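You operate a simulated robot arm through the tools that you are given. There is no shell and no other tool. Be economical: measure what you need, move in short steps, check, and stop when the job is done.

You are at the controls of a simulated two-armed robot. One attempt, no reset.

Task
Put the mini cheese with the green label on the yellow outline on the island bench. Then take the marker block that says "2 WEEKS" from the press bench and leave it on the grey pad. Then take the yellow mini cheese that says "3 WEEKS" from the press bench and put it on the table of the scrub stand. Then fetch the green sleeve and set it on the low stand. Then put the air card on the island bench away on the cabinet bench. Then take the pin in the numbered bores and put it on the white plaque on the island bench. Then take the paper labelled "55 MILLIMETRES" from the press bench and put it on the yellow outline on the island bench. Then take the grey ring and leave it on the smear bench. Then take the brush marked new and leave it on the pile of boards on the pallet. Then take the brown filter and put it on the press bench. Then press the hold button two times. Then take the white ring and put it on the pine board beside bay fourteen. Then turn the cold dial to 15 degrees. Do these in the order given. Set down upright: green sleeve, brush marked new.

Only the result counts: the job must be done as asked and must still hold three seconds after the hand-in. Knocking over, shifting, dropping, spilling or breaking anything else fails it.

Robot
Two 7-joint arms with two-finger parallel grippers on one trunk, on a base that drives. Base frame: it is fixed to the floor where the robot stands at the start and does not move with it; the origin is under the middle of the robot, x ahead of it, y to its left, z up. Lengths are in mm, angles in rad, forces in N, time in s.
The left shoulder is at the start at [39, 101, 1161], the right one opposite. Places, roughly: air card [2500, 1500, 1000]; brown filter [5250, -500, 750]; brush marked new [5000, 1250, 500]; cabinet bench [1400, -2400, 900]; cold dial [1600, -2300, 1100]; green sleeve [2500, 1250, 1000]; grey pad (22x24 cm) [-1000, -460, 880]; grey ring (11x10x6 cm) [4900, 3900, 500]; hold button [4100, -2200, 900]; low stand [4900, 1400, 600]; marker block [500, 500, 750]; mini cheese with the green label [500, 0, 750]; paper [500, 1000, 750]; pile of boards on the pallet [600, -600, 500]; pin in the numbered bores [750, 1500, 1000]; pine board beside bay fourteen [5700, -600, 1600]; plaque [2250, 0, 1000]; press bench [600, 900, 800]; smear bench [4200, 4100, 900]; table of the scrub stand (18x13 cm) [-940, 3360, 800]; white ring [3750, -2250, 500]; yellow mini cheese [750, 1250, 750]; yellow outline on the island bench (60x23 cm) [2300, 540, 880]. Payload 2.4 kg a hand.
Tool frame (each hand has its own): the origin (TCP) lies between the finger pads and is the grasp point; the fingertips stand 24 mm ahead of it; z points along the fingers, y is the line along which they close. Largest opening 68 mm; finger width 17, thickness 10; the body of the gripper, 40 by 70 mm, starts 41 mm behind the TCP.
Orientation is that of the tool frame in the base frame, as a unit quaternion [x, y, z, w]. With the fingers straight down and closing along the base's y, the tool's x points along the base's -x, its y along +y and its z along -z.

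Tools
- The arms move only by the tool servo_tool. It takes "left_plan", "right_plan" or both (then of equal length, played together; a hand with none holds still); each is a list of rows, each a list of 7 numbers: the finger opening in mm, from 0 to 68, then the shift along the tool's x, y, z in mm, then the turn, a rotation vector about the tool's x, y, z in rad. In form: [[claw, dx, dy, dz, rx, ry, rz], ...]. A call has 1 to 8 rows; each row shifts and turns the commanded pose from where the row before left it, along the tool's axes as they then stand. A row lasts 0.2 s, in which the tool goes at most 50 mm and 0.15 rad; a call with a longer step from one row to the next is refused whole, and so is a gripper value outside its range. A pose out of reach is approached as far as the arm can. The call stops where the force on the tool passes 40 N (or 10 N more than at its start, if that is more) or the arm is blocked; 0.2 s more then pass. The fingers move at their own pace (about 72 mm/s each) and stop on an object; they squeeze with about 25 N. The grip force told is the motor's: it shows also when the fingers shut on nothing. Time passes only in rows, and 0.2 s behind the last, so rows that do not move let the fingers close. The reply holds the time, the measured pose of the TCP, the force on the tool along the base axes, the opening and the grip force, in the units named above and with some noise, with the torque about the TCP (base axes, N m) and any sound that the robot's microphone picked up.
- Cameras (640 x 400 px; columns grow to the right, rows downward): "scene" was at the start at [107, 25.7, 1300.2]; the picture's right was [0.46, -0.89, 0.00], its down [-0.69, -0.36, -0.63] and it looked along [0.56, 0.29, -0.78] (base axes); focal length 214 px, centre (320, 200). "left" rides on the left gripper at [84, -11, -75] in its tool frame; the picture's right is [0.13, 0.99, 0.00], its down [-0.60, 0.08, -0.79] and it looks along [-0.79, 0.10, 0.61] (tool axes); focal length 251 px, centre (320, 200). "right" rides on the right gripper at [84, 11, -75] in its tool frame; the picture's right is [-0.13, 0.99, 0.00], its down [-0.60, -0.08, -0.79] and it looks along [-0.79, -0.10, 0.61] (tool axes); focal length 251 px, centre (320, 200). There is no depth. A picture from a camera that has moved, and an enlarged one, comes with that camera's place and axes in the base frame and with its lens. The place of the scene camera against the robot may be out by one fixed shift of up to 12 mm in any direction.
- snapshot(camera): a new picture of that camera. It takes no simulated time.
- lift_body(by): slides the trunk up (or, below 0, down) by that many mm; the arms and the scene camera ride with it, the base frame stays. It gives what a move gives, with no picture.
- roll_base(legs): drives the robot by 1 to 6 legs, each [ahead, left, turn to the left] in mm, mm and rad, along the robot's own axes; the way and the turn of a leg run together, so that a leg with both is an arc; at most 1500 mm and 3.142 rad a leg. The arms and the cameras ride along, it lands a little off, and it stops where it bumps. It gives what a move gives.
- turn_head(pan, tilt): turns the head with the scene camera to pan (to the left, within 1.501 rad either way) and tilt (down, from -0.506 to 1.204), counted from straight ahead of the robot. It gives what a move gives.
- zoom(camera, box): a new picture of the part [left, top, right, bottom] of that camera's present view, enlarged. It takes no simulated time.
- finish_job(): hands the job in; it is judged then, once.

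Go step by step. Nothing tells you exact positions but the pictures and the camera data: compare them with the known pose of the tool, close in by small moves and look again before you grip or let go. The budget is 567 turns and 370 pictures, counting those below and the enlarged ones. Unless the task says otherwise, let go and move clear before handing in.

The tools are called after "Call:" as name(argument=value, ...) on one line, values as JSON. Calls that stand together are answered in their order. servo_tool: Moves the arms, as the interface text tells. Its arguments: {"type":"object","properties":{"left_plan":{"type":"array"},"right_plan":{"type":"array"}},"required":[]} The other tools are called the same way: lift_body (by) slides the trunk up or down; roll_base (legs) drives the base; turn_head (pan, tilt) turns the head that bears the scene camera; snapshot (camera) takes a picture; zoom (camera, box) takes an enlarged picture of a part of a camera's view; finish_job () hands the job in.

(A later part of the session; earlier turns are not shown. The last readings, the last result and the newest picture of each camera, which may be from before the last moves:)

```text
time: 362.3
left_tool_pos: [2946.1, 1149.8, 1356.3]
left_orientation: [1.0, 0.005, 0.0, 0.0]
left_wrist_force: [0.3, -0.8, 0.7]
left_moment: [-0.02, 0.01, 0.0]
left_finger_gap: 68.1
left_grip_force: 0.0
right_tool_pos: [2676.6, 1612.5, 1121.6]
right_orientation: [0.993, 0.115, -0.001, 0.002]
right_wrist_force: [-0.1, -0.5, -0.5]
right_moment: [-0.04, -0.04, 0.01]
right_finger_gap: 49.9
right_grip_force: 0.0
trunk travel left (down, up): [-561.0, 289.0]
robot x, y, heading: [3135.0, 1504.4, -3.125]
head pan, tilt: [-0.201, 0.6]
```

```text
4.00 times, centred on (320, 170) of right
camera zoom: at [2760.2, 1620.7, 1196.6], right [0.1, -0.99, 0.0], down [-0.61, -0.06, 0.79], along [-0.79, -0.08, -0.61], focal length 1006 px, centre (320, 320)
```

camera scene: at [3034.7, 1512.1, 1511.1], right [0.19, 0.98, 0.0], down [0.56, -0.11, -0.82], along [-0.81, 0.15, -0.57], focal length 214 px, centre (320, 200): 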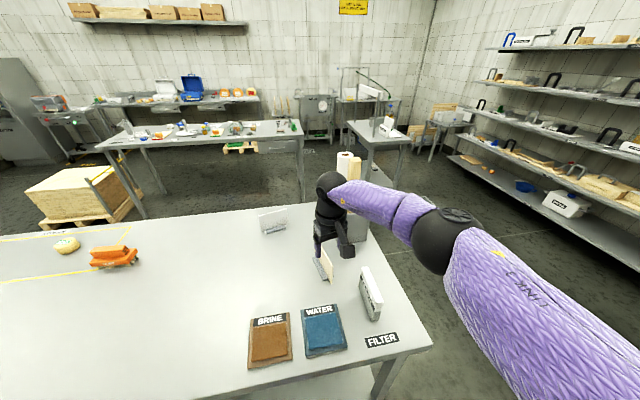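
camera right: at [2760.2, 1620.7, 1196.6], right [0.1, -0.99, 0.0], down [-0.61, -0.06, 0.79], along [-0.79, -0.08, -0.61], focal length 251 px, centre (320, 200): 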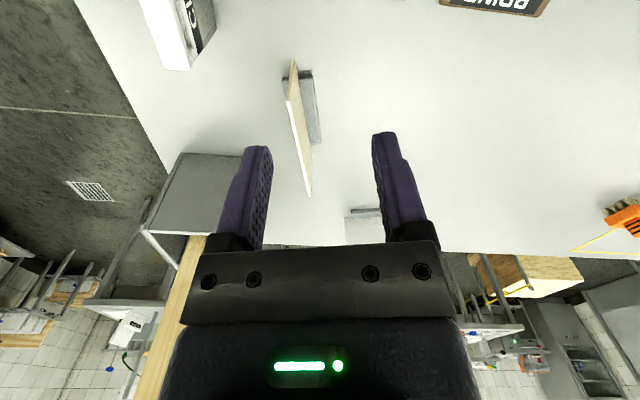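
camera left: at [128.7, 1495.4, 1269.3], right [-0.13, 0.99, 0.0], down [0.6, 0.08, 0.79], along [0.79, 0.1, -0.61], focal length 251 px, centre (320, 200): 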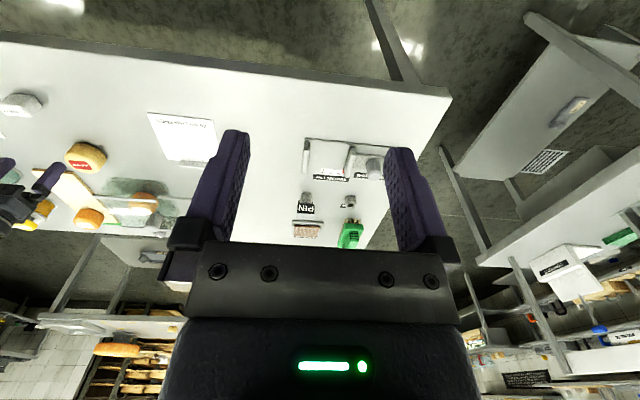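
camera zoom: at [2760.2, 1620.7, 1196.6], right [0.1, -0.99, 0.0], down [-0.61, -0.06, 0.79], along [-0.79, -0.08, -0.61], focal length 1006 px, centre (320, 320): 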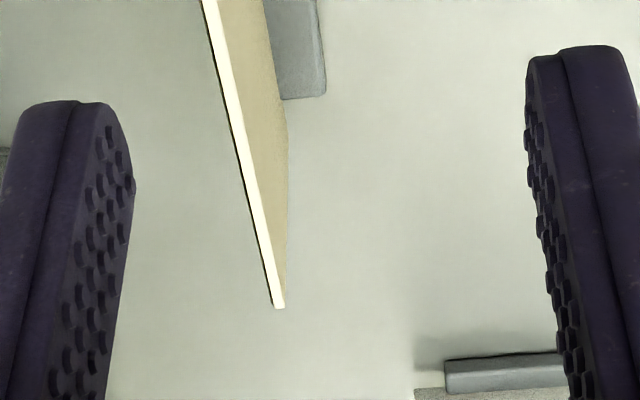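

Card top z≈972, centre ≈[2550, 1623]. Advance and align above it.

Call:
roll_base(legs=[[105, 0, 0]])

Call:
servo_tool(right_plan=[[50, -18, -17, 0, 0, 0, 0], [50, 0, 0, 40, 0, 0, 0], [50, 0, 0, 40, 0, 0, 0], [50, 0, 0, 0, 0, 0, 0]])

Call:
snapshot(camera="right")

```text
time: 363.4
left_tool_pos: [2840.0, 1149.7, 1355.2]
left_orientation: [1.0, 0.006, 0.0, -0.001]
left_wrist_force: [-0.5, 0.0, 0.2]
left_moment: [0.0, 0.01, 0.02]
left_finger_gap: 67.9
left_grip_force: 0.1
right_tool_pos: [2571.0, 1611.5, 1121.2]
right_orientation: [0.993, 0.115, 0.0, 0.002]
right_wrist_force: [-0.4, -0.7, -0.4]
right_moment: [-0.05, 0.0, 0.03]
right_finger_gap: 50.1
right_grip_force: 0.1
trunk travel left (down, up): [-561.0, 289.0]
robot x, y, heading: [3030.2, 1503.3, -3.129]
head pan, tilt: [-0.201, 0.6]
```

```text
time: 364.4
left_tool_pos: [2843.2, 1149.1, 1356.0]
left_orientation: [1.0, 0.007, 0.0, 0.0]
left_wrist_force: [0.5, 0.2, -0.6]
left_moment: [-0.02, -0.03, -0.01]
left_finger_gap: 68.1
left_grip_force: 0.0
right_tool_pos: [2562.0, 1635.0, 1064.6]
right_orientation: [0.993, 0.115, -0.003, 0.003]
right_wrist_force: [-0.1, -0.8, -0.5]
right_moment: [-0.01, -0.01, -0.02]
right_finger_gap: 49.9
right_grip_force: 0.0
right hand out of reach, approached as far as the arm can: row 2, 3
trunk travel left (down, up): [-561.0, 289.0]
robot x, y, heading: [3032.0, 1504.3, -3.132]
head pan, tilt: [-0.201, 0.6]
```

```text
259 pictures are left
camera right: at [2647.0, 1642.8, 1139.5], right [0.1, -0.99, 0.0], down [-0.6, -0.06, 0.79], along [-0.79, -0.08, -0.61], focal length 251 px, centre (320, 200)
```

right: 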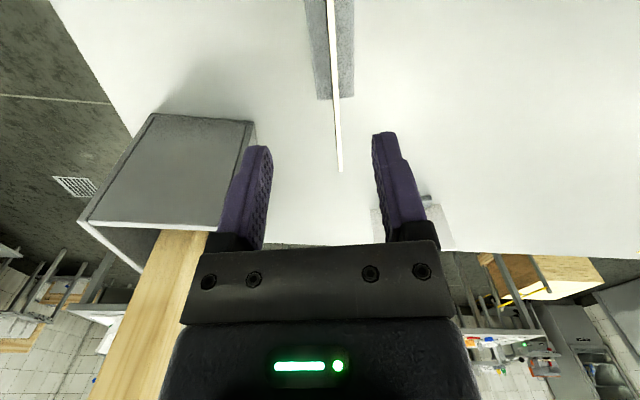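

Call:
servo_tool(right_plan=[[50, 4, 13, 0, 0, 0, 0], [50, 0, 0, 0, 0, 0, 0]])

Call:
lift_body(by=-65)

Call:
snapshot(camera="right")

```text
time: 365.0
left_tool_pos: [2843.0, 1149.7, 1355.5]
left_orientation: [1.0, 0.007, -0.001, 0.0]
left_wrist_force: [-0.7, 0.3, 0.0]
left_moment: [0.02, 0.02, 0.03]
left_finger_gap: 67.9
left_grip_force: 0.0
right_tool_pos: [2569.6, 1622.0, 1064.8]
right_orientation: [0.993, 0.115, 0.0, 0.001]
right_wrist_force: [-0.3, 0.3, -0.1]
right_moment: [0.02, 0.0, 0.01]
right_finger_gap: 49.7
right_grip_force: 0.1
trunk travel left (down, up): [-561.0, 289.0]
robot x, y, heading: [3031.6, 1503.1, -3.129]
head pan, tilt: [-0.201, 0.6]
```

```text
time: 366.1
left_tool_pos: [2842.9, 1148.7, 1290.6]
left_orientation: [1.0, 0.007, 0.0, 0.0]
left_wrist_force: [-0.9, 0.1, 0.0]
left_moment: [0.02, -0.04, -0.01]
left_finger_gap: 67.9
left_grip_force: 0.0
right_tool_pos: [2569.5, 1622.6, 999.6]
right_orientation: [0.993, 0.116, -0.002, 0.002]
right_wrist_force: [0.4, -0.3, 0.6]
right_moment: [0.01, 0.01, 0.0]
right_finger_gap: 50.0
right_grip_force: 0.0
trunk travel left (down, up): [-496.0, 354.0]
robot x, y, heading: [3028.0, 1503.2, -3.134]
head pan, tilt: [-0.201, 0.6]
```

```text
258 pictures are left
camera right: at [2654.5, 1630.9, 1074.8], right [0.1, -0.99, 0.0], down [-0.6, -0.06, 0.79], along [-0.79, -0.08, -0.61], focal length 251 px, centre (320, 200)
```

right: 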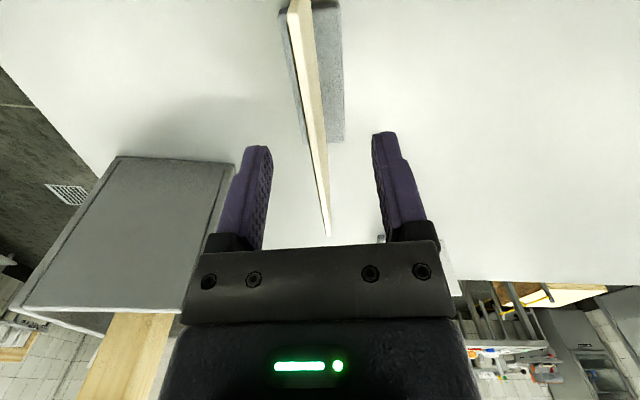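

Call:
lift_body(by=-45)

Call:
servo_tool(right_plan=[[0, 0, 0, 0, 0, 0, 0], [0, 0, 0, 0, 0, 0, 0], [0, 0, 0, 0, 0, 0, 0]])

Call:
snapshot(camera="right")

```text
time: 366.9
left_tool_pos: [2843.2, 1148.6, 1244.4]
left_orientation: [1.0, 0.006, 0.0, 0.0]
left_wrist_force: [0.5, -0.7, -0.2]
left_moment: [0.0, 0.02, 0.02]
left_finger_gap: 67.9
left_grip_force: 0.1
right_tool_pos: [2569.9, 1623.1, 955.1]
right_orientation: [0.993, 0.115, -0.002, 0.002]
right_wrist_force: [-0.2, -0.2, -0.1]
right_moment: [0.0, -0.01, 0.01]
right_finger_gap: 50.1
right_grip_force: 0.1
trunk travel left (down, up): [-451.0, 399.0]
robot x, y, heading: [3028.9, 1503.2, -3.128]
head pan, tilt: [-0.201, 0.6]
```

```text
time: 367.8
left_tool_pos: [2841.8, 1149.7, 1245.0]
left_orientation: [1.0, 0.005, -0.001, 0.0]
left_wrist_force: [-0.2, -0.1, 0.4]
left_moment: [0.0, 0.0, 0.02]
left_finger_gap: 67.6
left_grip_force: 0.0
right_tool_pos: [2570.4, 1623.4, 955.1]
right_orientation: [0.993, 0.115, -0.001, 0.002]
right_wrist_force: [-0.7, -0.3, -0.1]
right_moment: [-0.01, -0.05, 0.0]
right_finger_gap: 3.8
right_grip_force: 24.9
trunk travel left (down, up): [-451.0, 399.0]
robot x, y, heading: [3027.1, 1503.3, -3.134]
head pan, tilt: [-0.201, 0.6]
```

```text
257 pictures are left
camera right: at [2654.4, 1630.9, 1029.6], right [0.1, -0.99, 0.0], down [-0.6, -0.06, 0.79], along [-0.79, -0.08, -0.61], focal length 251 px, centre (320, 200)
```

right: 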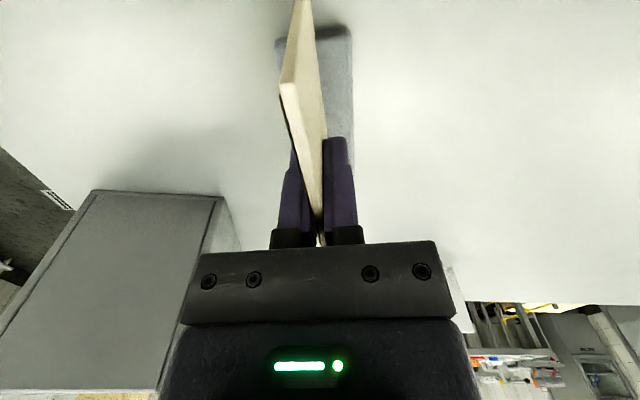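

Call:
lift_body(by=170)

Call:
snapshot(camera="right")

Call:
snapshot(camera="scene")

```text
time: 369.7
left_tool_pos: [2842.5, 1149.0, 1415.9]
left_orientation: [1.0, 0.006, 0.0, 0.0]
left_wrist_force: [-0.2, 0.5, -0.1]
left_moment: [-0.01, 0.02, 0.02]
left_finger_gap: 67.8
left_grip_force: 0.0
right_tool_pos: [2568.9, 1622.8, 1125.2]
right_orientation: [0.993, 0.114, -0.001, 0.001]
right_wrist_force: [0.5, 0.1, -0.8]
right_moment: [-0.05, -0.01, 0.0]
right_finger_gap: 3.7
right_grip_force: 25.3
trunk travel left (down, up): [-621.0, 229.0]
robot x, y, heading: [3028.7, 1504.0, -3.129]
head pan, tilt: [-0.201, 0.6]
```

```text
256 pictures are left
camera right: at [2654.3, 1630.8, 1199.5], right [0.1, -0.99, 0.0], down [-0.61, -0.06, 0.79], along [-0.79, -0.08, -0.61], focal length 251 px, centre (320, 200)
```

right: 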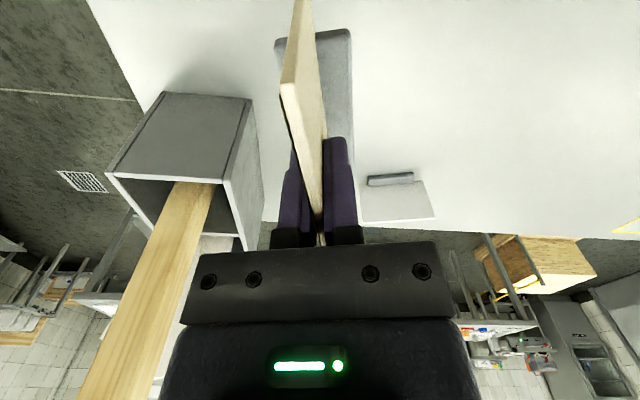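

```text
255 pictures are left
camera scene: at [2933.8, 1510.9, 1571.2], right [0.19, 0.98, 0.0], down [0.56, -0.11, -0.82], along [-0.81, 0.15, -0.57], focal length 214 px, centre (320, 200)
```

scene: 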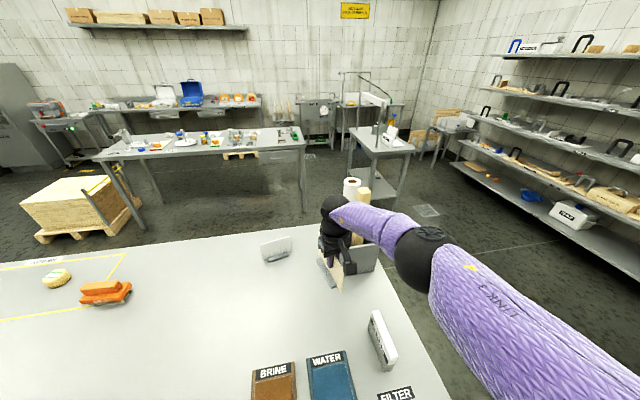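

Card lifted. Drive around the island's south end to the cabinet bench.

Call:
roll_base(legs=[[-410, 0, 0], [0, 1480, 0], [0, 1480, 0], [1450, 0, 0], [450, 0, 0], [0, 0, 1.56]])

Call:
turn_head(pan=0.0, tilt=0.4)

Call:
snapshot(camera="scene")

```text
time: 399.1
left_tool_pos: [1885.2, -1623.9, 1416.8]
left_orientation: [0.714, 0.7, -0.001, 0.0]
left_wrist_force: [0.1, 0.7, 0.2]
left_moment: [-0.03, -0.03, -0.01]
left_finger_gap: 67.9
left_grip_force: 0.0
right_tool_pos: [1403.4, -1881.6, 1124.3]
right_orientation: [0.633, 0.774, 0.001, 0.002]
right_wrist_force: [-0.1, 0.4, -0.3]
right_moment: [-0.06, 0.02, 0.01]
right_finger_gap: 3.5
right_grip_force: 25.1
trunk travel left (down, up): [-621.0, 229.0]
robot x, y, heading: [1538.3, -1427.3, -1.588]
head pan, tilt: [-0.201, 0.6]
```

```text
time: 399.8
left_tool_pos: [1886.3, -1623.6, 1415.2]
left_orientation: [0.713, 0.701, 0.0, 0.001]
left_wrist_force: [-0.7, -0.7, -0.4]
left_moment: [0.02, 0.02, -0.02]
left_finger_gap: 68.2
left_grip_force: 0.0
right_tool_pos: [1403.0, -1880.8, 1124.1]
right_orientation: [0.634, 0.774, 0.001, 0.001]
right_wrist_force: [0.2, 0.5, -0.8]
right_moment: [0.03, -0.01, 0.01]
right_finger_gap: 3.5
right_grip_force: 24.9
trunk travel left (down, up): [-621.0, 229.0]
robot x, y, heading: [1535.4, -1425.2, -1.585]
head pan, tilt: [0.0, 0.4]
```

```text
254 pictures are left
camera scene: at [1539.1, -1540.4, 1589.5], right [-1.0, 0.02, 0.0], down [0.01, 0.39, -0.92], along [-0.02, -0.92, -0.39], focal length 214 px, centre (320, 200)
```

scene: 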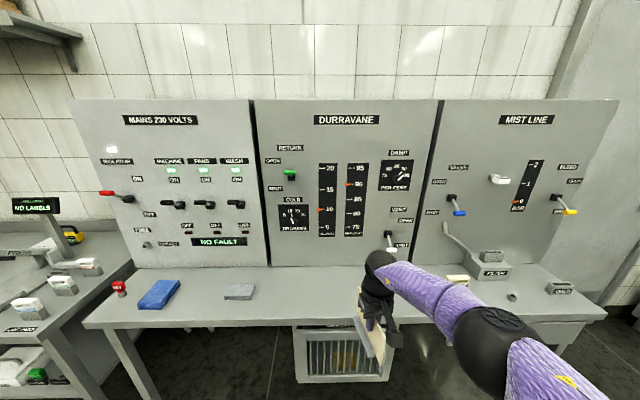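

Call:
zoom(camera="scene", box=[260, 130, 430, 250])

Call:
zoom(camera="scene", box=[80, 240, 400, 390])

```text
3.33 times, centred on (345, 190) of scene
camera zoom: at [1539.1, -1540.4, 1589.5], right [-1.0, 0.02, 0.0], down [0.01, 0.39, -0.92], along [-0.02, -0.92, -0.39], focal length 715 px, centre (237, 233)
```

zoom: 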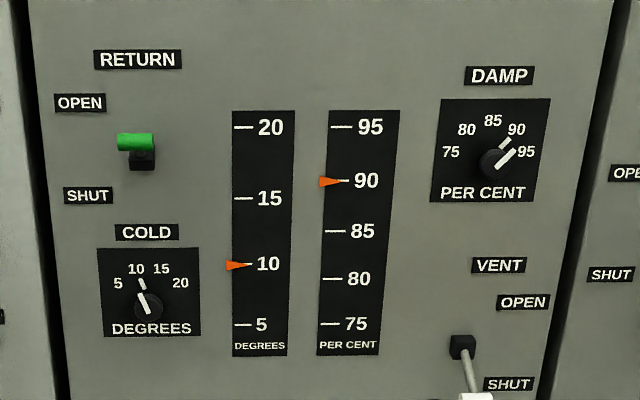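

```text
2.00 times, centred on (240, 315) of scene
camera zoom: at [1539.1, -1540.4, 1589.5], right [-1.0, 0.02, 0.0], down [0.01, 0.39, -0.92], along [-0.02, -0.92, -0.39], focal length 429 px, centre (480, -30)
```

zoom: 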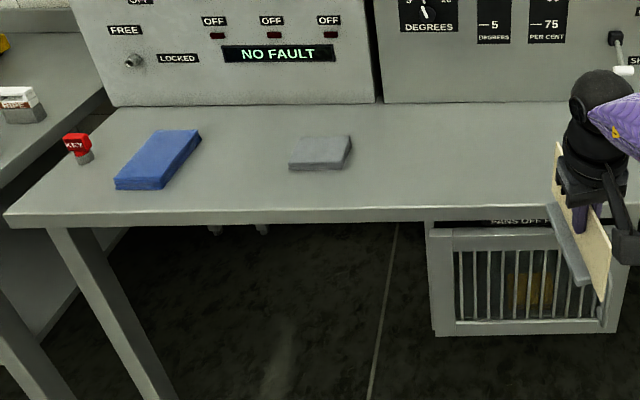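

The bench has free space ahead of the hand near x≈1400. Advance and lower the card there.

Call:
roll_base(legs=[[0, 0, 0.016], [340, 0, 0]])

Call:
lift_body(by=-110)

Call:
snapshot(camera="right")

Call:
snapshot(camera="scene")

```text
time: 402.4
left_tool_pos: [1887.1, -1958.3, 1415.9]
left_orientation: [0.709, 0.705, -0.001, 0.0]
left_wrist_force: [-0.2, -0.4, -0.5]
left_moment: [0.02, -0.02, -0.03]
left_finger_gap: 67.9
left_grip_force: 0.1
right_tool_pos: [1407.0, -2223.0, 1123.7]
right_orientation: [0.628, 0.778, 0.001, 0.002]
right_wrist_force: [-0.1, 0.5, -0.3]
right_moment: [0.01, 0.02, 0.0]
right_finger_gap: 3.5
right_grip_force: 25.0
trunk travel left (down, up): [-621.0, 229.0]
robot x, y, heading: [1536.2, -1762.7, -1.58]
head pan, tilt: [0.0, 0.4]
```

```text
time: 403.8
left_tool_pos: [1886.3, -1958.5, 1306.5]
left_orientation: [0.709, 0.705, 0.0, 0.0]
left_wrist_force: [0.7, 0.4, -0.1]
left_moment: [0.0, 0.07, 0.0]
left_finger_gap: 67.8
left_grip_force: 0.1
right_tool_pos: [1407.6, -2222.1, 1014.8]
right_orientation: [0.628, 0.778, -0.001, 0.003]
right_wrist_force: [-0.6, -0.5, -1.4]
right_moment: [0.02, 0.0, 0.01]
right_finger_gap: 3.5
right_grip_force: 24.6
trunk travel left (down, up): [-511.0, 339.0]
robot x, y, heading: [1536.9, -1765.9, -1.577]
head pan, tilt: [0.0, 0.4]
```

```text
251 pictures are left
camera right: at [1400.4, -2138.0, 1089.9], right [1.0, 0.08, 0.0], down [0.05, -0.61, 0.79], along [0.07, -0.79, -0.61], focal length 251 px, centre (320, 200)
```

right: 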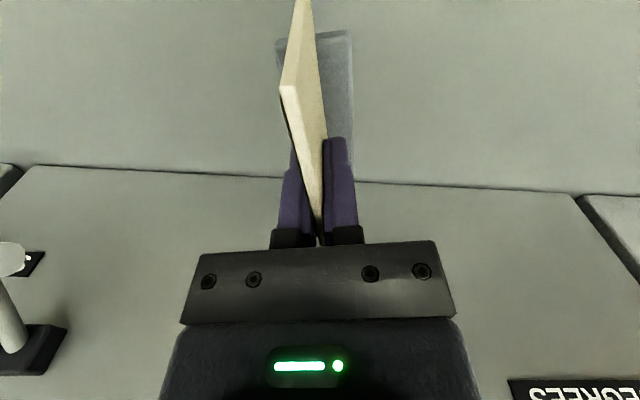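

```text
250 pictures are left
camera scene: at [1538.7, -1885.3, 1479.4], right [-1.0, 0.01, 0.0], down [0.0, 0.39, -0.92], along [-0.01, -0.92, -0.39], focal length 214 px, centre (320, 200)
```

scene: 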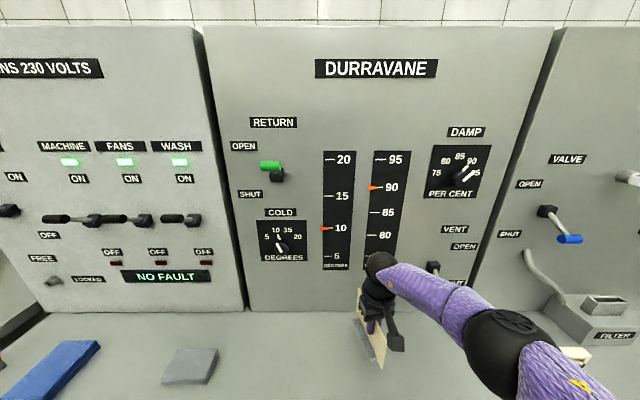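

Call:
lift_body(by=-50)

Call:
snapshot(camera="right")

```text
time: 404.7
left_tool_pos: [1886.1, -1958.4, 1256.0]
left_orientation: [0.71, 0.704, 0.0, 0.002]
left_wrist_force: [0.7, -0.1, -0.1]
left_moment: [-0.02, -0.02, 0.0]
left_finger_gap: 68.4
left_grip_force: 0.2
right_tool_pos: [1406.9, -2222.0, 965.3]
right_orientation: [0.629, 0.778, -0.001, 0.002]
right_wrist_force: [0.1, 0.2, -1.1]
right_moment: [0.05, -0.01, -0.01]
right_finger_gap: 3.8
right_grip_force: 25.1
trunk travel left (down, up): [-461.0, 389.0]
robot x, y, heading: [1536.1, -1764.8, -1.574]
head pan, tilt: [0.0, 0.4]
```

```text
249 pictures are left
camera right: at [1400.4, -2138.0, 1039.8], right [1.0, 0.08, 0.0], down [0.05, -0.61, 0.79], along [0.07, -0.79, -0.61], focal length 251 px, centre (320, 200)
```

right: 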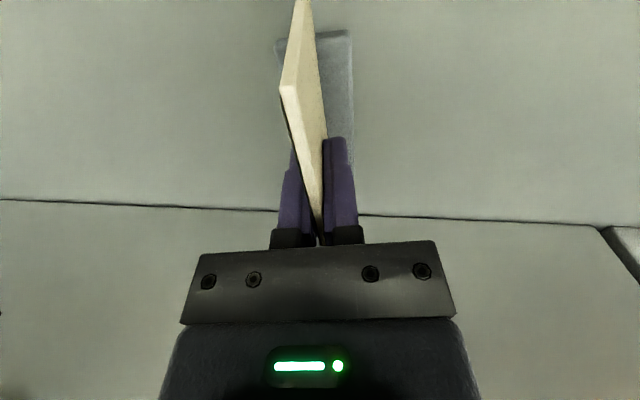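

Call:
lift_body(by=-10)

Call:
lift_body(by=-6)

```text
time: 405.3
left_tool_pos: [1886.5, -1958.2, 1246.0]
left_orientation: [0.71, 0.704, -0.001, 0.0]
left_wrist_force: [0.2, 0.2, -0.3]
left_moment: [0.02, 0.04, -0.01]
left_finger_gap: 67.8
left_grip_force: 0.1
right_tool_pos: [1406.8, -2222.8, 955.4]
right_orientation: [0.628, 0.778, 0.001, 0.002]
right_wrist_force: [0.5, 0.1, 0.0]
right_moment: [0.04, -0.03, 0.01]
right_finger_gap: 3.8
right_grip_force: 24.3
trunk travel left (down, up): [-451.0, 399.0]
robot x, y, heading: [1537.1, -1766.2, -1.576]
head pan, tilt: [0.0, 0.4]
```

```text
time: 405.8
left_tool_pos: [1886.1, -1956.5, 1240.9]
left_orientation: [0.71, 0.704, -0.001, 0.001]
left_wrist_force: [-0.4, 0.0, -0.2]
left_moment: [-0.02, -0.03, -0.01]
left_finger_gap: 67.9
left_grip_force: 0.0
right_tool_pos: [1409.1, -2221.5, 950.5]
right_orientation: [0.628, 0.778, -0.001, 0.004]
right_wrist_force: [-2.3, -2.1, 25.3]
right_moment: [-0.27, 0.28, 0.01]
right_finger_gap: 3.5
right_grip_force: 25.0
trunk travel left (down, up): [-445.0, 405.0]
robot x, y, heading: [1533.5, -1762.8, -1.579]
head pan, tilt: [0.0, 0.4]
```

Contact; release and rise straight up.

Call:
lift_body(by=1.5)

Call:
servo_tool(right_plan=[[10, 0, 0, 0, 0, 0, 0], [30, 0, 0, 0, 0, 0, 0], [40, 0, 0, 0, 0, 0, 0], [40, 0, 0, 0, 0, 0, 0]])

Call:
lift_body(by=150)

Call:
snapshot(camera="right")

Call:
snapshot(camera="scene")

```text
time: 406.3
left_tool_pos: [1886.4, -1957.1, 1241.8]
left_orientation: [0.709, 0.705, 0.0, 0.0]
left_wrist_force: [0.3, -1.1, 0.3]
left_moment: [0.01, -0.02, 0.01]
left_finger_gap: 67.8
left_grip_force: 0.0
right_tool_pos: [1407.4, -2220.7, 950.3]
right_orientation: [0.628, 0.778, 0.001, 0.002]
right_wrist_force: [-1.4, -2.5, 14.9]
right_moment: [-0.68, 0.09, -0.01]
right_finger_gap: 4.1
right_grip_force: 24.9
trunk travel left (down, up): [-446.0, 403.0]
robot x, y, heading: [1537.1, -1763.7, -1.576]
head pan, tilt: [0.0, 0.4]
```

```text
time: 407.3
left_tool_pos: [1886.0, -1956.4, 1242.2]
left_orientation: [0.708, 0.706, 0.0, 0.0]
left_wrist_force: [0.1, 0.6, 0.2]
left_moment: [0.0, 0.0, 0.01]
left_finger_gap: 68.2
left_grip_force: 0.1
right_tool_pos: [1407.5, -2222.4, 950.3]
right_orientation: [0.628, 0.778, 0.0, 0.002]
right_wrist_force: [0.1, 0.4, -0.1]
right_moment: [0.0, 0.0, 0.0]
right_finger_gap: 40.0
right_grip_force: 0.1
trunk travel left (down, up): [-446.0, 403.0]
robot x, y, heading: [1533.8, -1763.7, -1.574]
head pan, tilt: [0.0, 0.4]
```

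```text
time: 409.1
left_tool_pos: [1886.4, -1958.2, 1391.9]
left_orientation: [0.709, 0.705, 0.0, 0.0]
left_wrist_force: [0.1, -0.2, -0.1]
left_moment: [0.01, 0.0, 0.02]
left_finger_gap: 68.0
left_grip_force: 0.1
right_tool_pos: [1407.8, -2222.5, 1100.6]
right_orientation: [0.628, 0.778, 0.001, 0.003]
right_wrist_force: [0.0, -0.1, -0.1]
right_moment: [-0.01, -0.02, 0.0]
right_finger_gap: 40.0
right_grip_force: 0.0
trunk travel left (down, up): [-596.0, 253.0]
robot x, y, heading: [1535.5, -1763.9, -1.58]
head pan, tilt: [0.0, 0.4]
```

```text
248 pictures are left
camera right: at [1400.5, -2138.1, 1175.0], right [1.0, 0.08, 0.0], down [0.05, -0.61, 0.79], along [0.07, -0.79, -0.61], focal length 251 px, centre (320, 200)
```

right: 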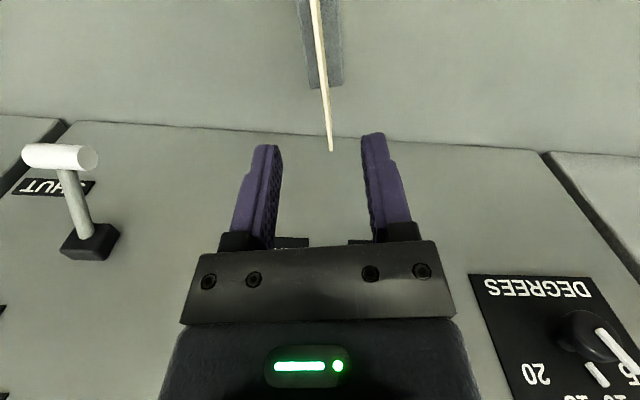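

```text
247 pictures are left
camera scene: at [1538.9, -1880.2, 1564.9], right [-1.0, 0.01, 0.0], down [0.0, 0.39, -0.92], along [-0.01, -0.92, -0.39], focal length 214 px, centre (320, 200)
```

scene: 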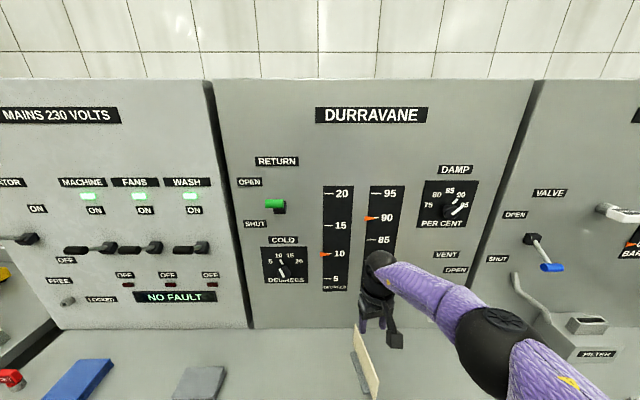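

Card placed. Next the pin in bore ONE on the press bench; drive up the aisle facing the press bench.

Call:
roll_base(legs=[[-380, 0, 0], [0, 0, -1.563], [0, -1440, 0], [0, -1350, 0]])

Call:
turn_head(pan=-0.1, tilt=0.6)

Call:
snapshot(camera="scene")

```text
time: 428.4
left_tool_pos: [1299.8, 1053.1, 1392.7]
left_orientation: [1.0, 0.015, -0.001, 0.0]
left_wrist_force: [-0.1, 0.1, -0.7]
left_moment: [0.02, 0.01, -0.03]
left_finger_gap: 68.1
left_grip_force: 0.1
right_tool_pos: [1017.2, 1522.2, 1101.1]
right_orientation: [0.992, 0.124, 0.0, 0.003]
right_wrist_force: [-0.2, -1.1, 0.5]
right_moment: [-0.01, -0.03, -0.02]
right_finger_gap: 40.1
right_grip_force: 0.1
trunk travel left (down, up): [-596.0, 253.0]
robot x, y, heading: [1480.3, 1414.5, -3.108]
head pan, tilt: [0.0, 0.4]
```

```text
time: 429.1
left_tool_pos: [1297.4, 1052.4, 1391.4]
left_orientation: [1.0, 0.014, -0.002, 0.0]
left_wrist_force: [0.2, -0.1, -0.6]
left_moment: [0.03, -0.01, -0.03]
left_finger_gap: 68.1
left_grip_force: 0.1
right_tool_pos: [1018.8, 1522.3, 1100.1]
right_orientation: [0.992, 0.125, -0.001, 0.002]
right_wrist_force: [-0.4, -0.1, -0.3]
right_moment: [-0.02, -0.01, -0.01]
right_finger_gap: 40.2
right_grip_force: 0.1
trunk travel left (down, up): [-596.0, 253.0]
robot x, y, heading: [1482.8, 1412.7, -3.108]
head pan, tilt: [-0.099, 0.6]
```

```text
246 pictures are left
camera scene: at [1381.7, 1407.4, 1546.8], right [0.07, 1.0, 0.0], down [0.56, -0.04, -0.83], along [-0.82, 0.06, -0.56], focal length 214 px, centre (320, 200)
```

scene: 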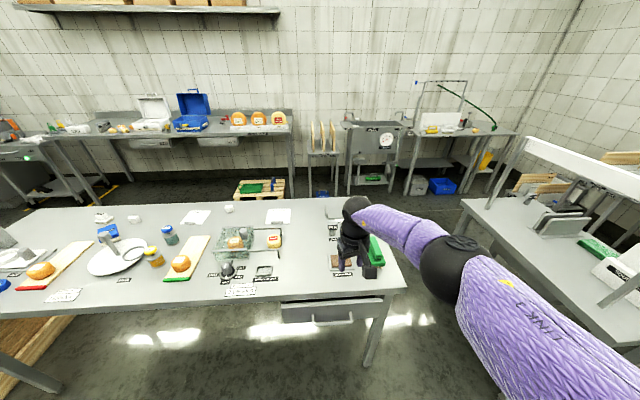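

Call:
roll_base(legs=[[0, 0, -0.033]])

Call:
servo_tool(right_plan=[[60, 0, 0, 0, 0, 0, 0.11], [60, 0, 0, 0, 0, 0, 0.11]])

Call:
roll_base(legs=[[170, 0, 0]])

Call:
snapshot(camera="right")

Call:
zoom(camera="scene", box=[270, 200, 430, 310])

```text
time: 429.9
left_tool_pos: [1287.0, 1060.1, 1391.0]
left_orientation: [1.0, -0.001, -0.001, 0.001]
left_wrist_force: [-0.2, 0.5, -0.4]
left_moment: [0.05, -0.01, 0.03]
left_finger_gap: 68.2
left_grip_force: 0.0
right_tool_pos: [1020.7, 1536.5, 1100.4]
right_orientation: [0.994, 0.107, 0.0, 0.002]
right_wrist_force: [-0.4, 0.1, -0.6]
right_moment: [0.0, -0.02, 0.0]
right_finger_gap: 40.1
right_grip_force: 0.1
trunk travel left (down, up): [-596.0, 253.0]
robot x, y, heading: [1482.2, 1410.1, 3.137]
head pan, tilt: [-0.099, 0.6]
```

```text
time: 430.5
left_tool_pos: [1287.4, 1059.4, 1390.9]
left_orientation: [1.0, -0.002, 0.0, -0.001]
left_wrist_force: [0.3, 0.7, -0.7]
left_moment: [-0.03, -0.02, 0.01]
left_finger_gap: 68.0
left_grip_force: 0.1
right_tool_pos: [1022.1, 1537.4, 1100.4]
right_orientation: [1.0, -0.003, 0.0, 0.002]
right_wrist_force: [0.9, 1.4, 0.4]
right_moment: [0.02, 0.0, -0.01]
right_finger_gap: 59.9
right_grip_force: 0.0
trunk travel left (down, up): [-596.0, 253.0]
robot x, y, heading: [1479.8, 1409.4, 3.141]
head pan, tilt: [-0.099, 0.6]
```

```text
time: 432.0
left_tool_pos: [1115.0, 1060.5, 1391.6]
left_orientation: [1.0, -0.001, 0.0, 0.0]
left_wrist_force: [-0.4, -0.3, -0.2]
left_moment: [0.04, 0.01, 0.04]
left_finger_gap: 68.0
left_grip_force: 0.0
right_tool_pos: [850.9, 1537.7, 1099.9]
right_orientation: [1.0, -0.003, 0.001, 0.002]
right_wrist_force: [-0.4, 0.1, 0.4]
right_moment: [0.0, 0.01, -0.05]
right_finger_gap: 60.3
right_grip_force: 0.0
trunk travel left (down, up): [-596.0, 253.0]
robot x, y, heading: [1312.0, 1413.8, 3.137]
head pan, tilt: [-0.099, 0.6]
```

```text
245 pictures are left
camera right: at [934.7, 1526.5, 1175.2], right [-0.13, -0.99, 0.0], down [-0.6, 0.09, 0.79], along [-0.79, 0.1, -0.61], focal length 251 px, centre (320, 200)
```

right: 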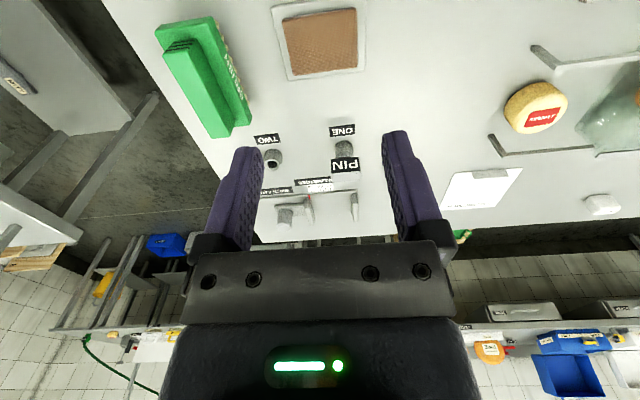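

```text
3.64 times, centred on (350, 255) of scene
camera zoom: at [1210.1, 1411.6, 1546.7], right [0.1, 0.99, 0.0], down [0.56, -0.06, -0.82], along [-0.82, 0.09, -0.57], focal length 780 px, centre (211, 0)
```

zoom: 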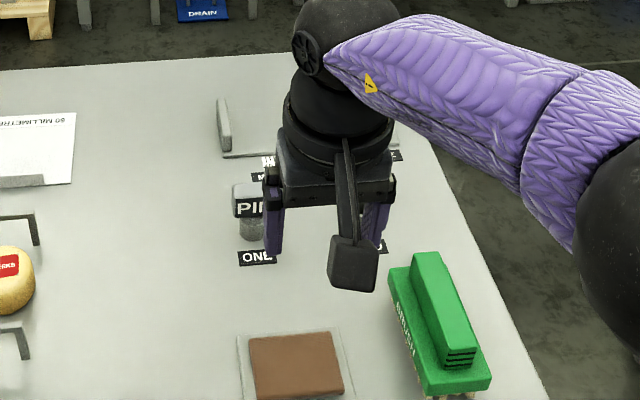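

Call:
roll_base(legs=[[110, 10, 0]])

Call:
lift_body(by=-60)

Call:
snapshot(camera="right")

Call:
zoom(camera="right", box=[260, 60, 420, 180])

```text
time: 433.2
left_tool_pos: [1003.6, 1051.1, 1391.0]
left_orientation: [1.0, -0.003, 0.0, 0.0]
left_wrist_force: [-0.1, 0.2, -1.0]
left_moment: [-0.02, -0.04, 0.02]
left_finger_gap: 68.1
left_grip_force: 0.0
right_tool_pos: [741.5, 1529.9, 1099.5]
right_orientation: [1.0, -0.004, 0.0, 0.003]
right_wrist_force: [-1.0, -0.4, 0.0]
right_moment: [-0.03, 0.0, 0.01]
right_finger_gap: 60.3
right_grip_force: 0.1
trunk travel left (down, up): [-596.0, 253.0]
robot x, y, heading: [1196.5, 1404.0, 3.138]
head pan, tilt: [-0.099, 0.6]
```

```text
time: 434.2
left_tool_pos: [1005.9, 1050.1, 1331.8]
left_orientation: [1.0, -0.002, -0.002, -0.001]
left_wrist_force: [-0.2, -0.7, 0.3]
left_moment: [0.03, -0.01, -0.02]
left_finger_gap: 68.3
left_grip_force: 0.0
right_tool_pos: [742.3, 1530.2, 1040.9]
right_orientation: [1.0, -0.003, -0.001, 0.003]
right_wrist_force: [0.6, -0.7, 1.2]
right_moment: [-0.02, -0.01, 0.02]
right_finger_gap: 60.0
right_grip_force: 0.1
trunk travel left (down, up): [-536.0, 313.0]
robot x, y, heading: [1197.3, 1403.1, 3.14]
head pan, tilt: [-0.099, 0.6]
```

```text
243 pictures are left
camera right: at [826.2, 1517.6, 1115.6], right [-0.14, -0.99, 0.01], down [-0.6, 0.09, 0.79], along [-0.79, 0.1, -0.61], focal length 251 px, centre (320, 200)
```

right: 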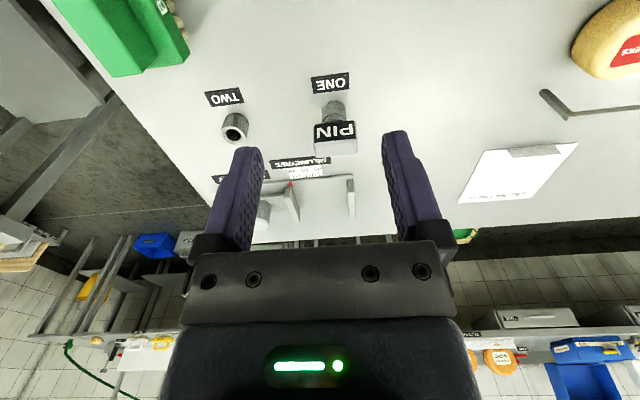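

```text
3.33 times, centred on (340, 120) of right
camera zoom: at [826.2, 1517.6, 1115.6], right [-0.14, -0.99, 0.01], down [-0.6, 0.09, 0.79], along [-0.79, 0.1, -0.61], focal length 838 px, centre (253, 467)
```

zoom: 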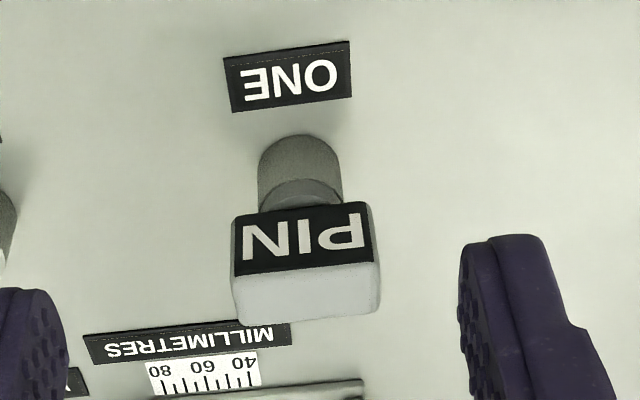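

Pin head ≈[648, 1521], top z≈912, 46 mm wide along y. Extend and approach.

Call:
servo_tool(right_plan=[[68, -25, 8, 0, 0, 0, 0], [68, -15, 0, 0, 0, 0, 0], [68, 0, 0, 0, 0, 0, 0]])

Call:
roll_base(legs=[[55, 0, 0]])

Call:
snapshot(camera="right")

```text
time: 435.0
left_tool_pos: [1006.1, 1050.7, 1331.0]
left_orientation: [1.0, -0.004, -0.001, -0.001]
left_wrist_force: [-0.3, 0.2, 0.2]
left_moment: [0.03, 0.02, 0.0]
left_finger_gap: 68.1
left_grip_force: 0.1
right_tool_pos: [728.6, 1524.8, 1041.9]
right_orientation: [1.0, -0.004, 0.0, 0.003]
right_wrist_force: [0.3, 0.5, 0.6]
right_moment: [0.01, -0.01, -0.01]
right_finger_gap: 68.0
right_grip_force: 0.0
right hand out of reach, approached as far as the arm can: row 1, 2
trunk travel left (down, up): [-536.0, 313.0]
robot x, y, heading: [1199.2, 1402.0, 3.139]
head pan, tilt: [-0.099, 0.6]
```

```text
time: 435.9
left_tool_pos: [949.7, 1051.3, 1330.8]
left_orientation: [1.0, -0.003, 0.0, 0.0]
left_wrist_force: [0.1, -0.2, 1.2]
left_moment: [0.01, -0.01, -0.02]
left_finger_gap: 67.8
left_grip_force: 0.1
right_tool_pos: [672.4, 1524.8, 1042.3]
right_orientation: [1.0, -0.004, 0.0, 0.002]
right_wrist_force: [-0.2, 0.0, 0.1]
right_moment: [0.01, 0.0, 0.01]
right_finger_gap: 68.1
right_grip_force: 0.1
trunk travel left (down, up): [-536.0, 313.0]
robot x, y, heading: [1147.2, 1403.3, 3.135]
head pan, tilt: [-0.099, 0.6]
```

```text
241 pictures are left
camera right: at [756.1, 1513.2, 1116.3], right [-0.14, -0.99, 0.0], down [-0.6, 0.09, 0.79], along [-0.79, 0.1, -0.61], focal length 251 px, centre (320, 200)
```

right: 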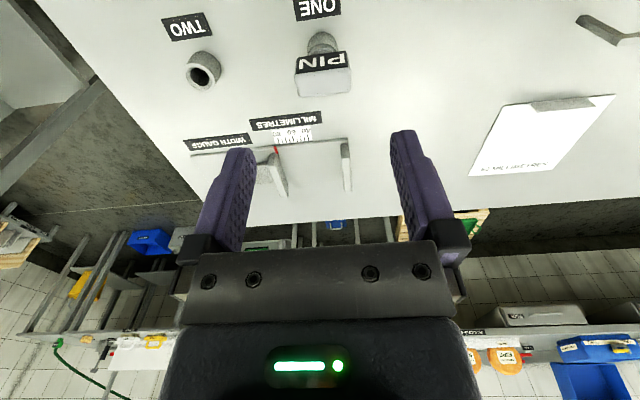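

Call:
roll_base(legs=[[24, 2, 0]])

Call:
lift_body(by=-95)

Call:
snapshot(camera="right")

```text
time: 436.8
left_tool_pos: [925.1, 1048.5, 1331.3]
left_orientation: [1.0, -0.003, 0.001, 0.0]
left_wrist_force: [-0.9, -0.2, 0.6]
left_moment: [-0.01, -0.01, 0.0]
left_finger_gap: 68.1
left_grip_force: 0.1
right_tool_pos: [646.9, 1523.9, 1041.1]
right_orientation: [1.0, -0.003, 0.0, 0.003]
right_wrist_force: [0.2, 0.2, 0.4]
right_moment: [0.0, 0.0, -0.03]
right_finger_gap: 68.0
right_grip_force: 0.0
trunk travel left (down, up): [-536.0, 313.0]
robot x, y, heading: [1122.1, 1397.7, 3.139]
head pan, tilt: [-0.099, 0.6]
```

```text
time: 438.0
left_tool_pos: [927.1, 1048.6, 1235.6]
left_orientation: [1.0, -0.002, -0.001, 0.0]
left_wrist_force: [-0.2, -0.4, -0.1]
left_moment: [0.01, 0.0, 0.01]
left_finger_gap: 68.1
left_grip_force: 0.0
right_tool_pos: [648.0, 1523.5, 947.1]
right_orientation: [1.0, -0.003, -0.001, 0.003]
right_wrist_force: [0.5, 0.2, 0.0]
right_moment: [0.02, -0.03, -0.02]
right_finger_gap: 67.8
right_grip_force: 0.0
trunk travel left (down, up): [-441.0, 408.0]
robot x, y, heading: [1122.9, 1400.6, 3.138]
head pan, tilt: [-0.099, 0.6]
```

```text
240 pictures are left
camera right: at [733.3, 1511.4, 1021.9], right [-0.14, -0.99, 0.0], down [-0.6, 0.09, 0.79], along [-0.79, 0.1, -0.61], focal length 251 px, centre (320, 200)
```

right: 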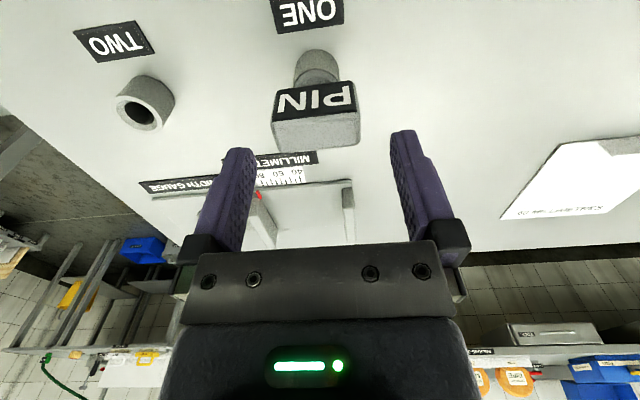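

Call:
lift_body(by=-38)

Call:
servo_tool(right_plan=[[20, 0, 0, 0, 0, 0, 0], [20, 0, 0, 0, 0, 0, 0], [20, 0, 0, 0, 0, 0, 0]])

Call:
snapshot(camera="right")

```text
time: 438.9
left_tool_pos: [926.7, 1049.2, 1198.2]
left_orientation: [1.0, -0.003, 0.0, 0.0]
left_wrist_force: [0.9, -0.1, 0.0]
left_moment: [0.02, -0.01, -0.02]
left_finger_gap: 68.2
left_grip_force: 0.0
right_tool_pos: [649.6, 1523.4, 908.3]
right_orientation: [1.0, -0.003, -0.001, 0.003]
right_wrist_force: [0.8, -0.1, 0.4]
right_moment: [0.01, 0.02, 0.01]
right_finger_gap: 68.1
right_grip_force: 0.1
trunk travel left (down, up): [-403.0, 446.0]
robot x, y, heading: [1119.0, 1401.3, 3.138]
head pan, tilt: [-0.099, 0.6]
```

```text
time: 439.7
left_tool_pos: [927.3, 1050.3, 1199.6]
left_orientation: [1.0, -0.003, -0.001, 0.0]
left_wrist_force: [0.1, 0.0, -0.4]
left_moment: [-0.01, 0.03, 0.02]
left_finger_gap: 68.2
left_grip_force: 0.1
right_tool_pos: [649.4, 1524.8, 908.2]
right_orientation: [1.0, -0.003, 0.0, 0.003]
right_wrist_force: [-1.4, 3.5, 3.3]
right_moment: [0.04, 0.02, 0.01]
right_finger_gap: 45.4
right_grip_force: 24.8
trunk travel left (down, up): [-403.0, 446.0]
robot x, y, heading: [1119.9, 1399.9, 3.131]
head pan, tilt: [-0.099, 0.6]
```

```text
239 pictures are left
camera right: at [733.2, 1511.8, 983.9], right [-0.14, -0.99, 0.01], down [-0.6, 0.09, 0.79], along [-0.79, 0.11, -0.61], focal length 251 px, centre (320, 200)
```

right: 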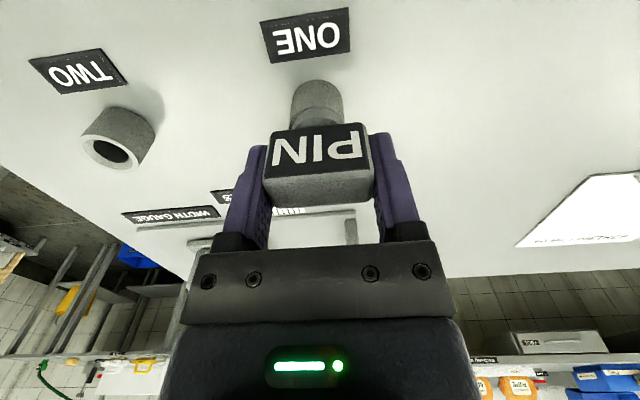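

Gripped (45 mm). Pull straight up.

Call:
lift_body(by=60)

Call:
snapshot(camera="right")

```text
time: 440.7
left_tool_pos: [927.1, 1050.0, 1258.0]
left_orientation: [1.0, -0.003, 0.0, 0.0]
left_wrist_force: [0.7, -0.8, 1.2]
left_moment: [0.0, 0.03, 0.03]
left_finger_gap: 67.9
left_grip_force: 0.1
right_tool_pos: [648.9, 1523.2, 968.7]
right_orientation: [1.0, -0.004, -0.002, 0.002]
right_wrist_force: [-0.2, -0.1, -1.5]
right_moment: [-0.04, -0.01, 0.01]
right_finger_gap: 45.4
right_grip_force: 25.4
trunk travel left (down, up): [-463.0, 386.0]
robot x, y, heading: [1119.9, 1398.9, 3.139]
head pan, tilt: [-0.099, 0.6]
```

```text
238 pictures are left
camera right: at [733.1, 1511.2, 1043.5], right [-0.14, -0.99, 0.01], down [-0.6, 0.09, 0.79], along [-0.79, 0.1, -0.61], focal length 251 px, centre (320, 200)
```

right: 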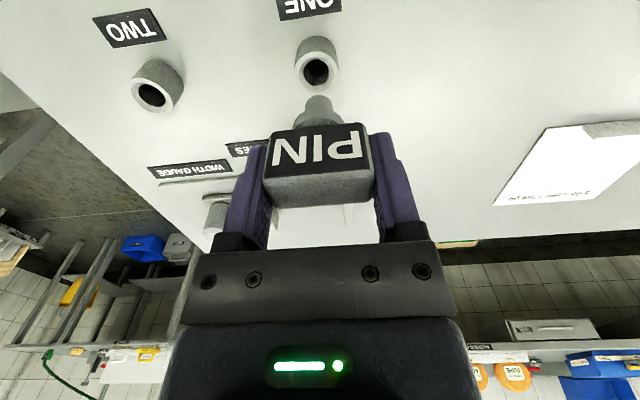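

Pin is free. Back off, move to opposite the plaque and turn to face the island.

Call:
lift_body(by=130)

Call:
roll_base(legs=[[-420, 0, 0], [0, 1290, 0], [0, 0, 3.14]])

Call:
turn_head(pan=0.1, tilt=0.6)

Call:
snapshot(camera="scene")

Call:
snapshot(camera="right")

```text
time: 442.2
left_tool_pos: [926.8, 1048.8, 1388.0]
left_orientation: [1.0, -0.003, 0.001, 0.0]
left_wrist_force: [0.3, -0.7, 0.2]
left_moment: [0.0, 0.04, 0.0]
left_finger_gap: 68.1
left_grip_force: 0.0
right_tool_pos: [650.8, 1522.9, 1100.6]
right_orientation: [1.0, -0.004, -0.001, 0.002]
right_wrist_force: [-0.2, -0.1, 0.5]
right_moment: [0.01, -0.02, -0.03]
right_finger_gap: 45.2
right_grip_force: 25.5
trunk travel left (down, up): [-593.0, 256.0]
robot x, y, heading: [1119.1, 1404.5, 3.136]
head pan, tilt: [-0.099, 0.6]
```

```text
time: 458.3
left_tool_pos: [1723.0, 476.6, 1388.4]
left_orientation: [-0.025, 1.0, 0.0, 0.001]
left_wrist_force: [-0.2, -0.3, -0.3]
left_moment: [0.02, -0.03, 0.01]
left_finger_gap: 68.3
left_grip_force: 0.0
right_tool_pos: [2025.7, 17.6, 1100.5]
right_orientation: [-0.023, 1.0, 0.003, 0.002]
right_wrist_force: [0.8, 0.1, -0.4]
right_moment: [0.01, 0.0, 0.03]
right_finger_gap: 45.1
right_grip_force: 24.9
trunk travel left (down, up): [-593.0, 256.0]
robot x, y, heading: [1547.6, 113.3, 0.052]
head pan, tilt: [-0.099, 0.6]
```

```text
time: 459.0
left_tool_pos: [1723.2, 476.7, 1388.8]
left_orientation: [-0.026, 1.0, 0.0, 0.0]
left_wrist_force: [0.4, 0.5, -0.7]
left_moment: [0.02, 0.0, 0.03]
left_finger_gap: 68.2
left_grip_force: 0.0
right_tool_pos: [2024.7, 19.2, 1099.1]
right_orientation: [-0.024, 1.0, 0.002, 0.001]
right_wrist_force: [-0.1, -0.7, -1.3]
right_moment: [-0.01, 0.02, 0.01]
right_finger_gap: 45.2
right_grip_force: 25.1
trunk travel left (down, up): [-593.0, 256.0]
robot x, y, heading: [1551.2, 115.9, 0.053]
head pan, tilt: [0.099, 0.6]
```

```text
237 pictures are left
camera scene: at [1654.7, 119.5, 1543.8], right [0.15, -0.99, 0.0], down [-0.56, -0.08, -0.82], along [0.82, 0.12, -0.57], focal length 214 px, centre (320, 200)
```

scene: 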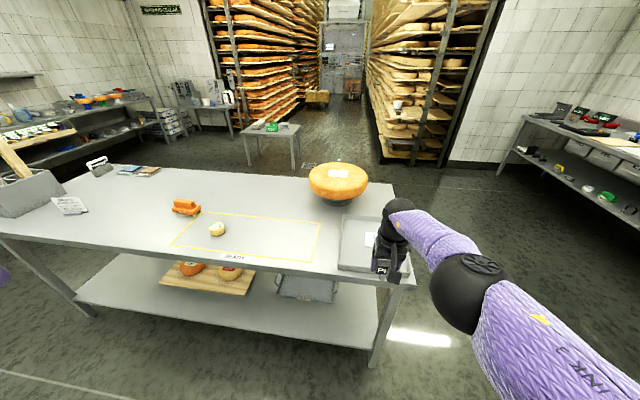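

```text
236 pictures are left
camera right: at [1940.0, 23.7, 1174.8], right [0.08, 1.0, 0.01], down [0.6, -0.05, 0.8], along [0.79, -0.06, -0.61], focal length 251 px, centre (320, 200)
```

right: 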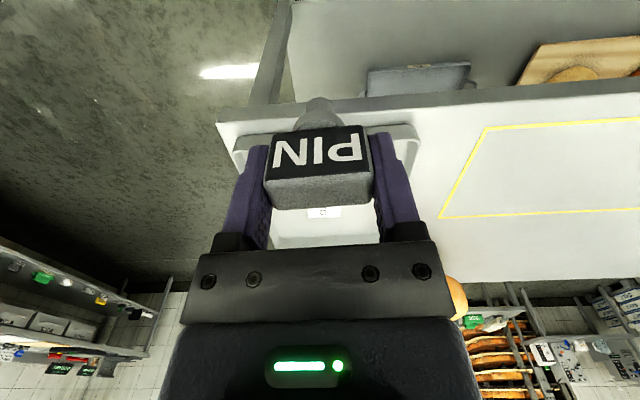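

Call:
zoom(camera="scene", box=[310, 195, 430, 295])

Call:
zoom(camera="right", box=[220, 100, 440, 260])

```text
4.00 times, centred on (370, 245) of scene
camera zoom: at [1654.7, 119.5, 1543.8], right [0.15, -0.99, 0.0], down [-0.56, -0.08, -0.82], along [0.82, 0.12, -0.57], focal length 858 px, centre (120, 20)
```

zoom: 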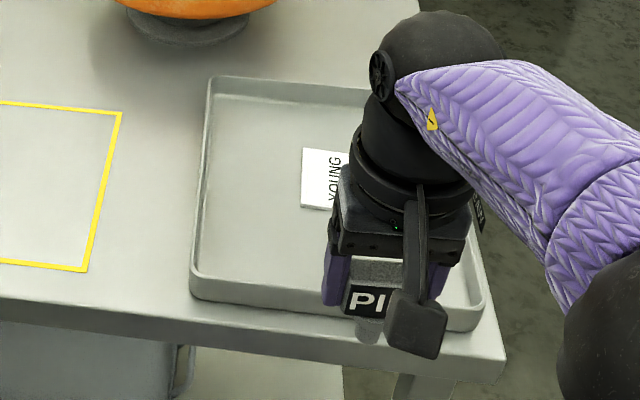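

```text
2.50 times, centred on (330, 180) of right
camera zoom: at [1940.0, 23.7, 1174.8], right [0.08, 1.0, 0.01], down [0.6, -0.05, 0.8], along [0.79, -0.06, -0.61], focal length 629 px, centre (295, 250)
```

zoom: 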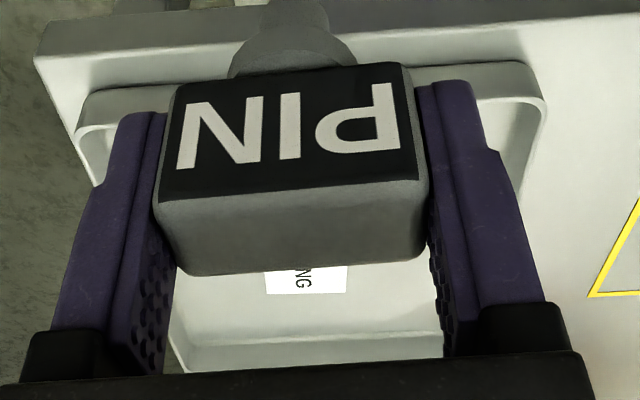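

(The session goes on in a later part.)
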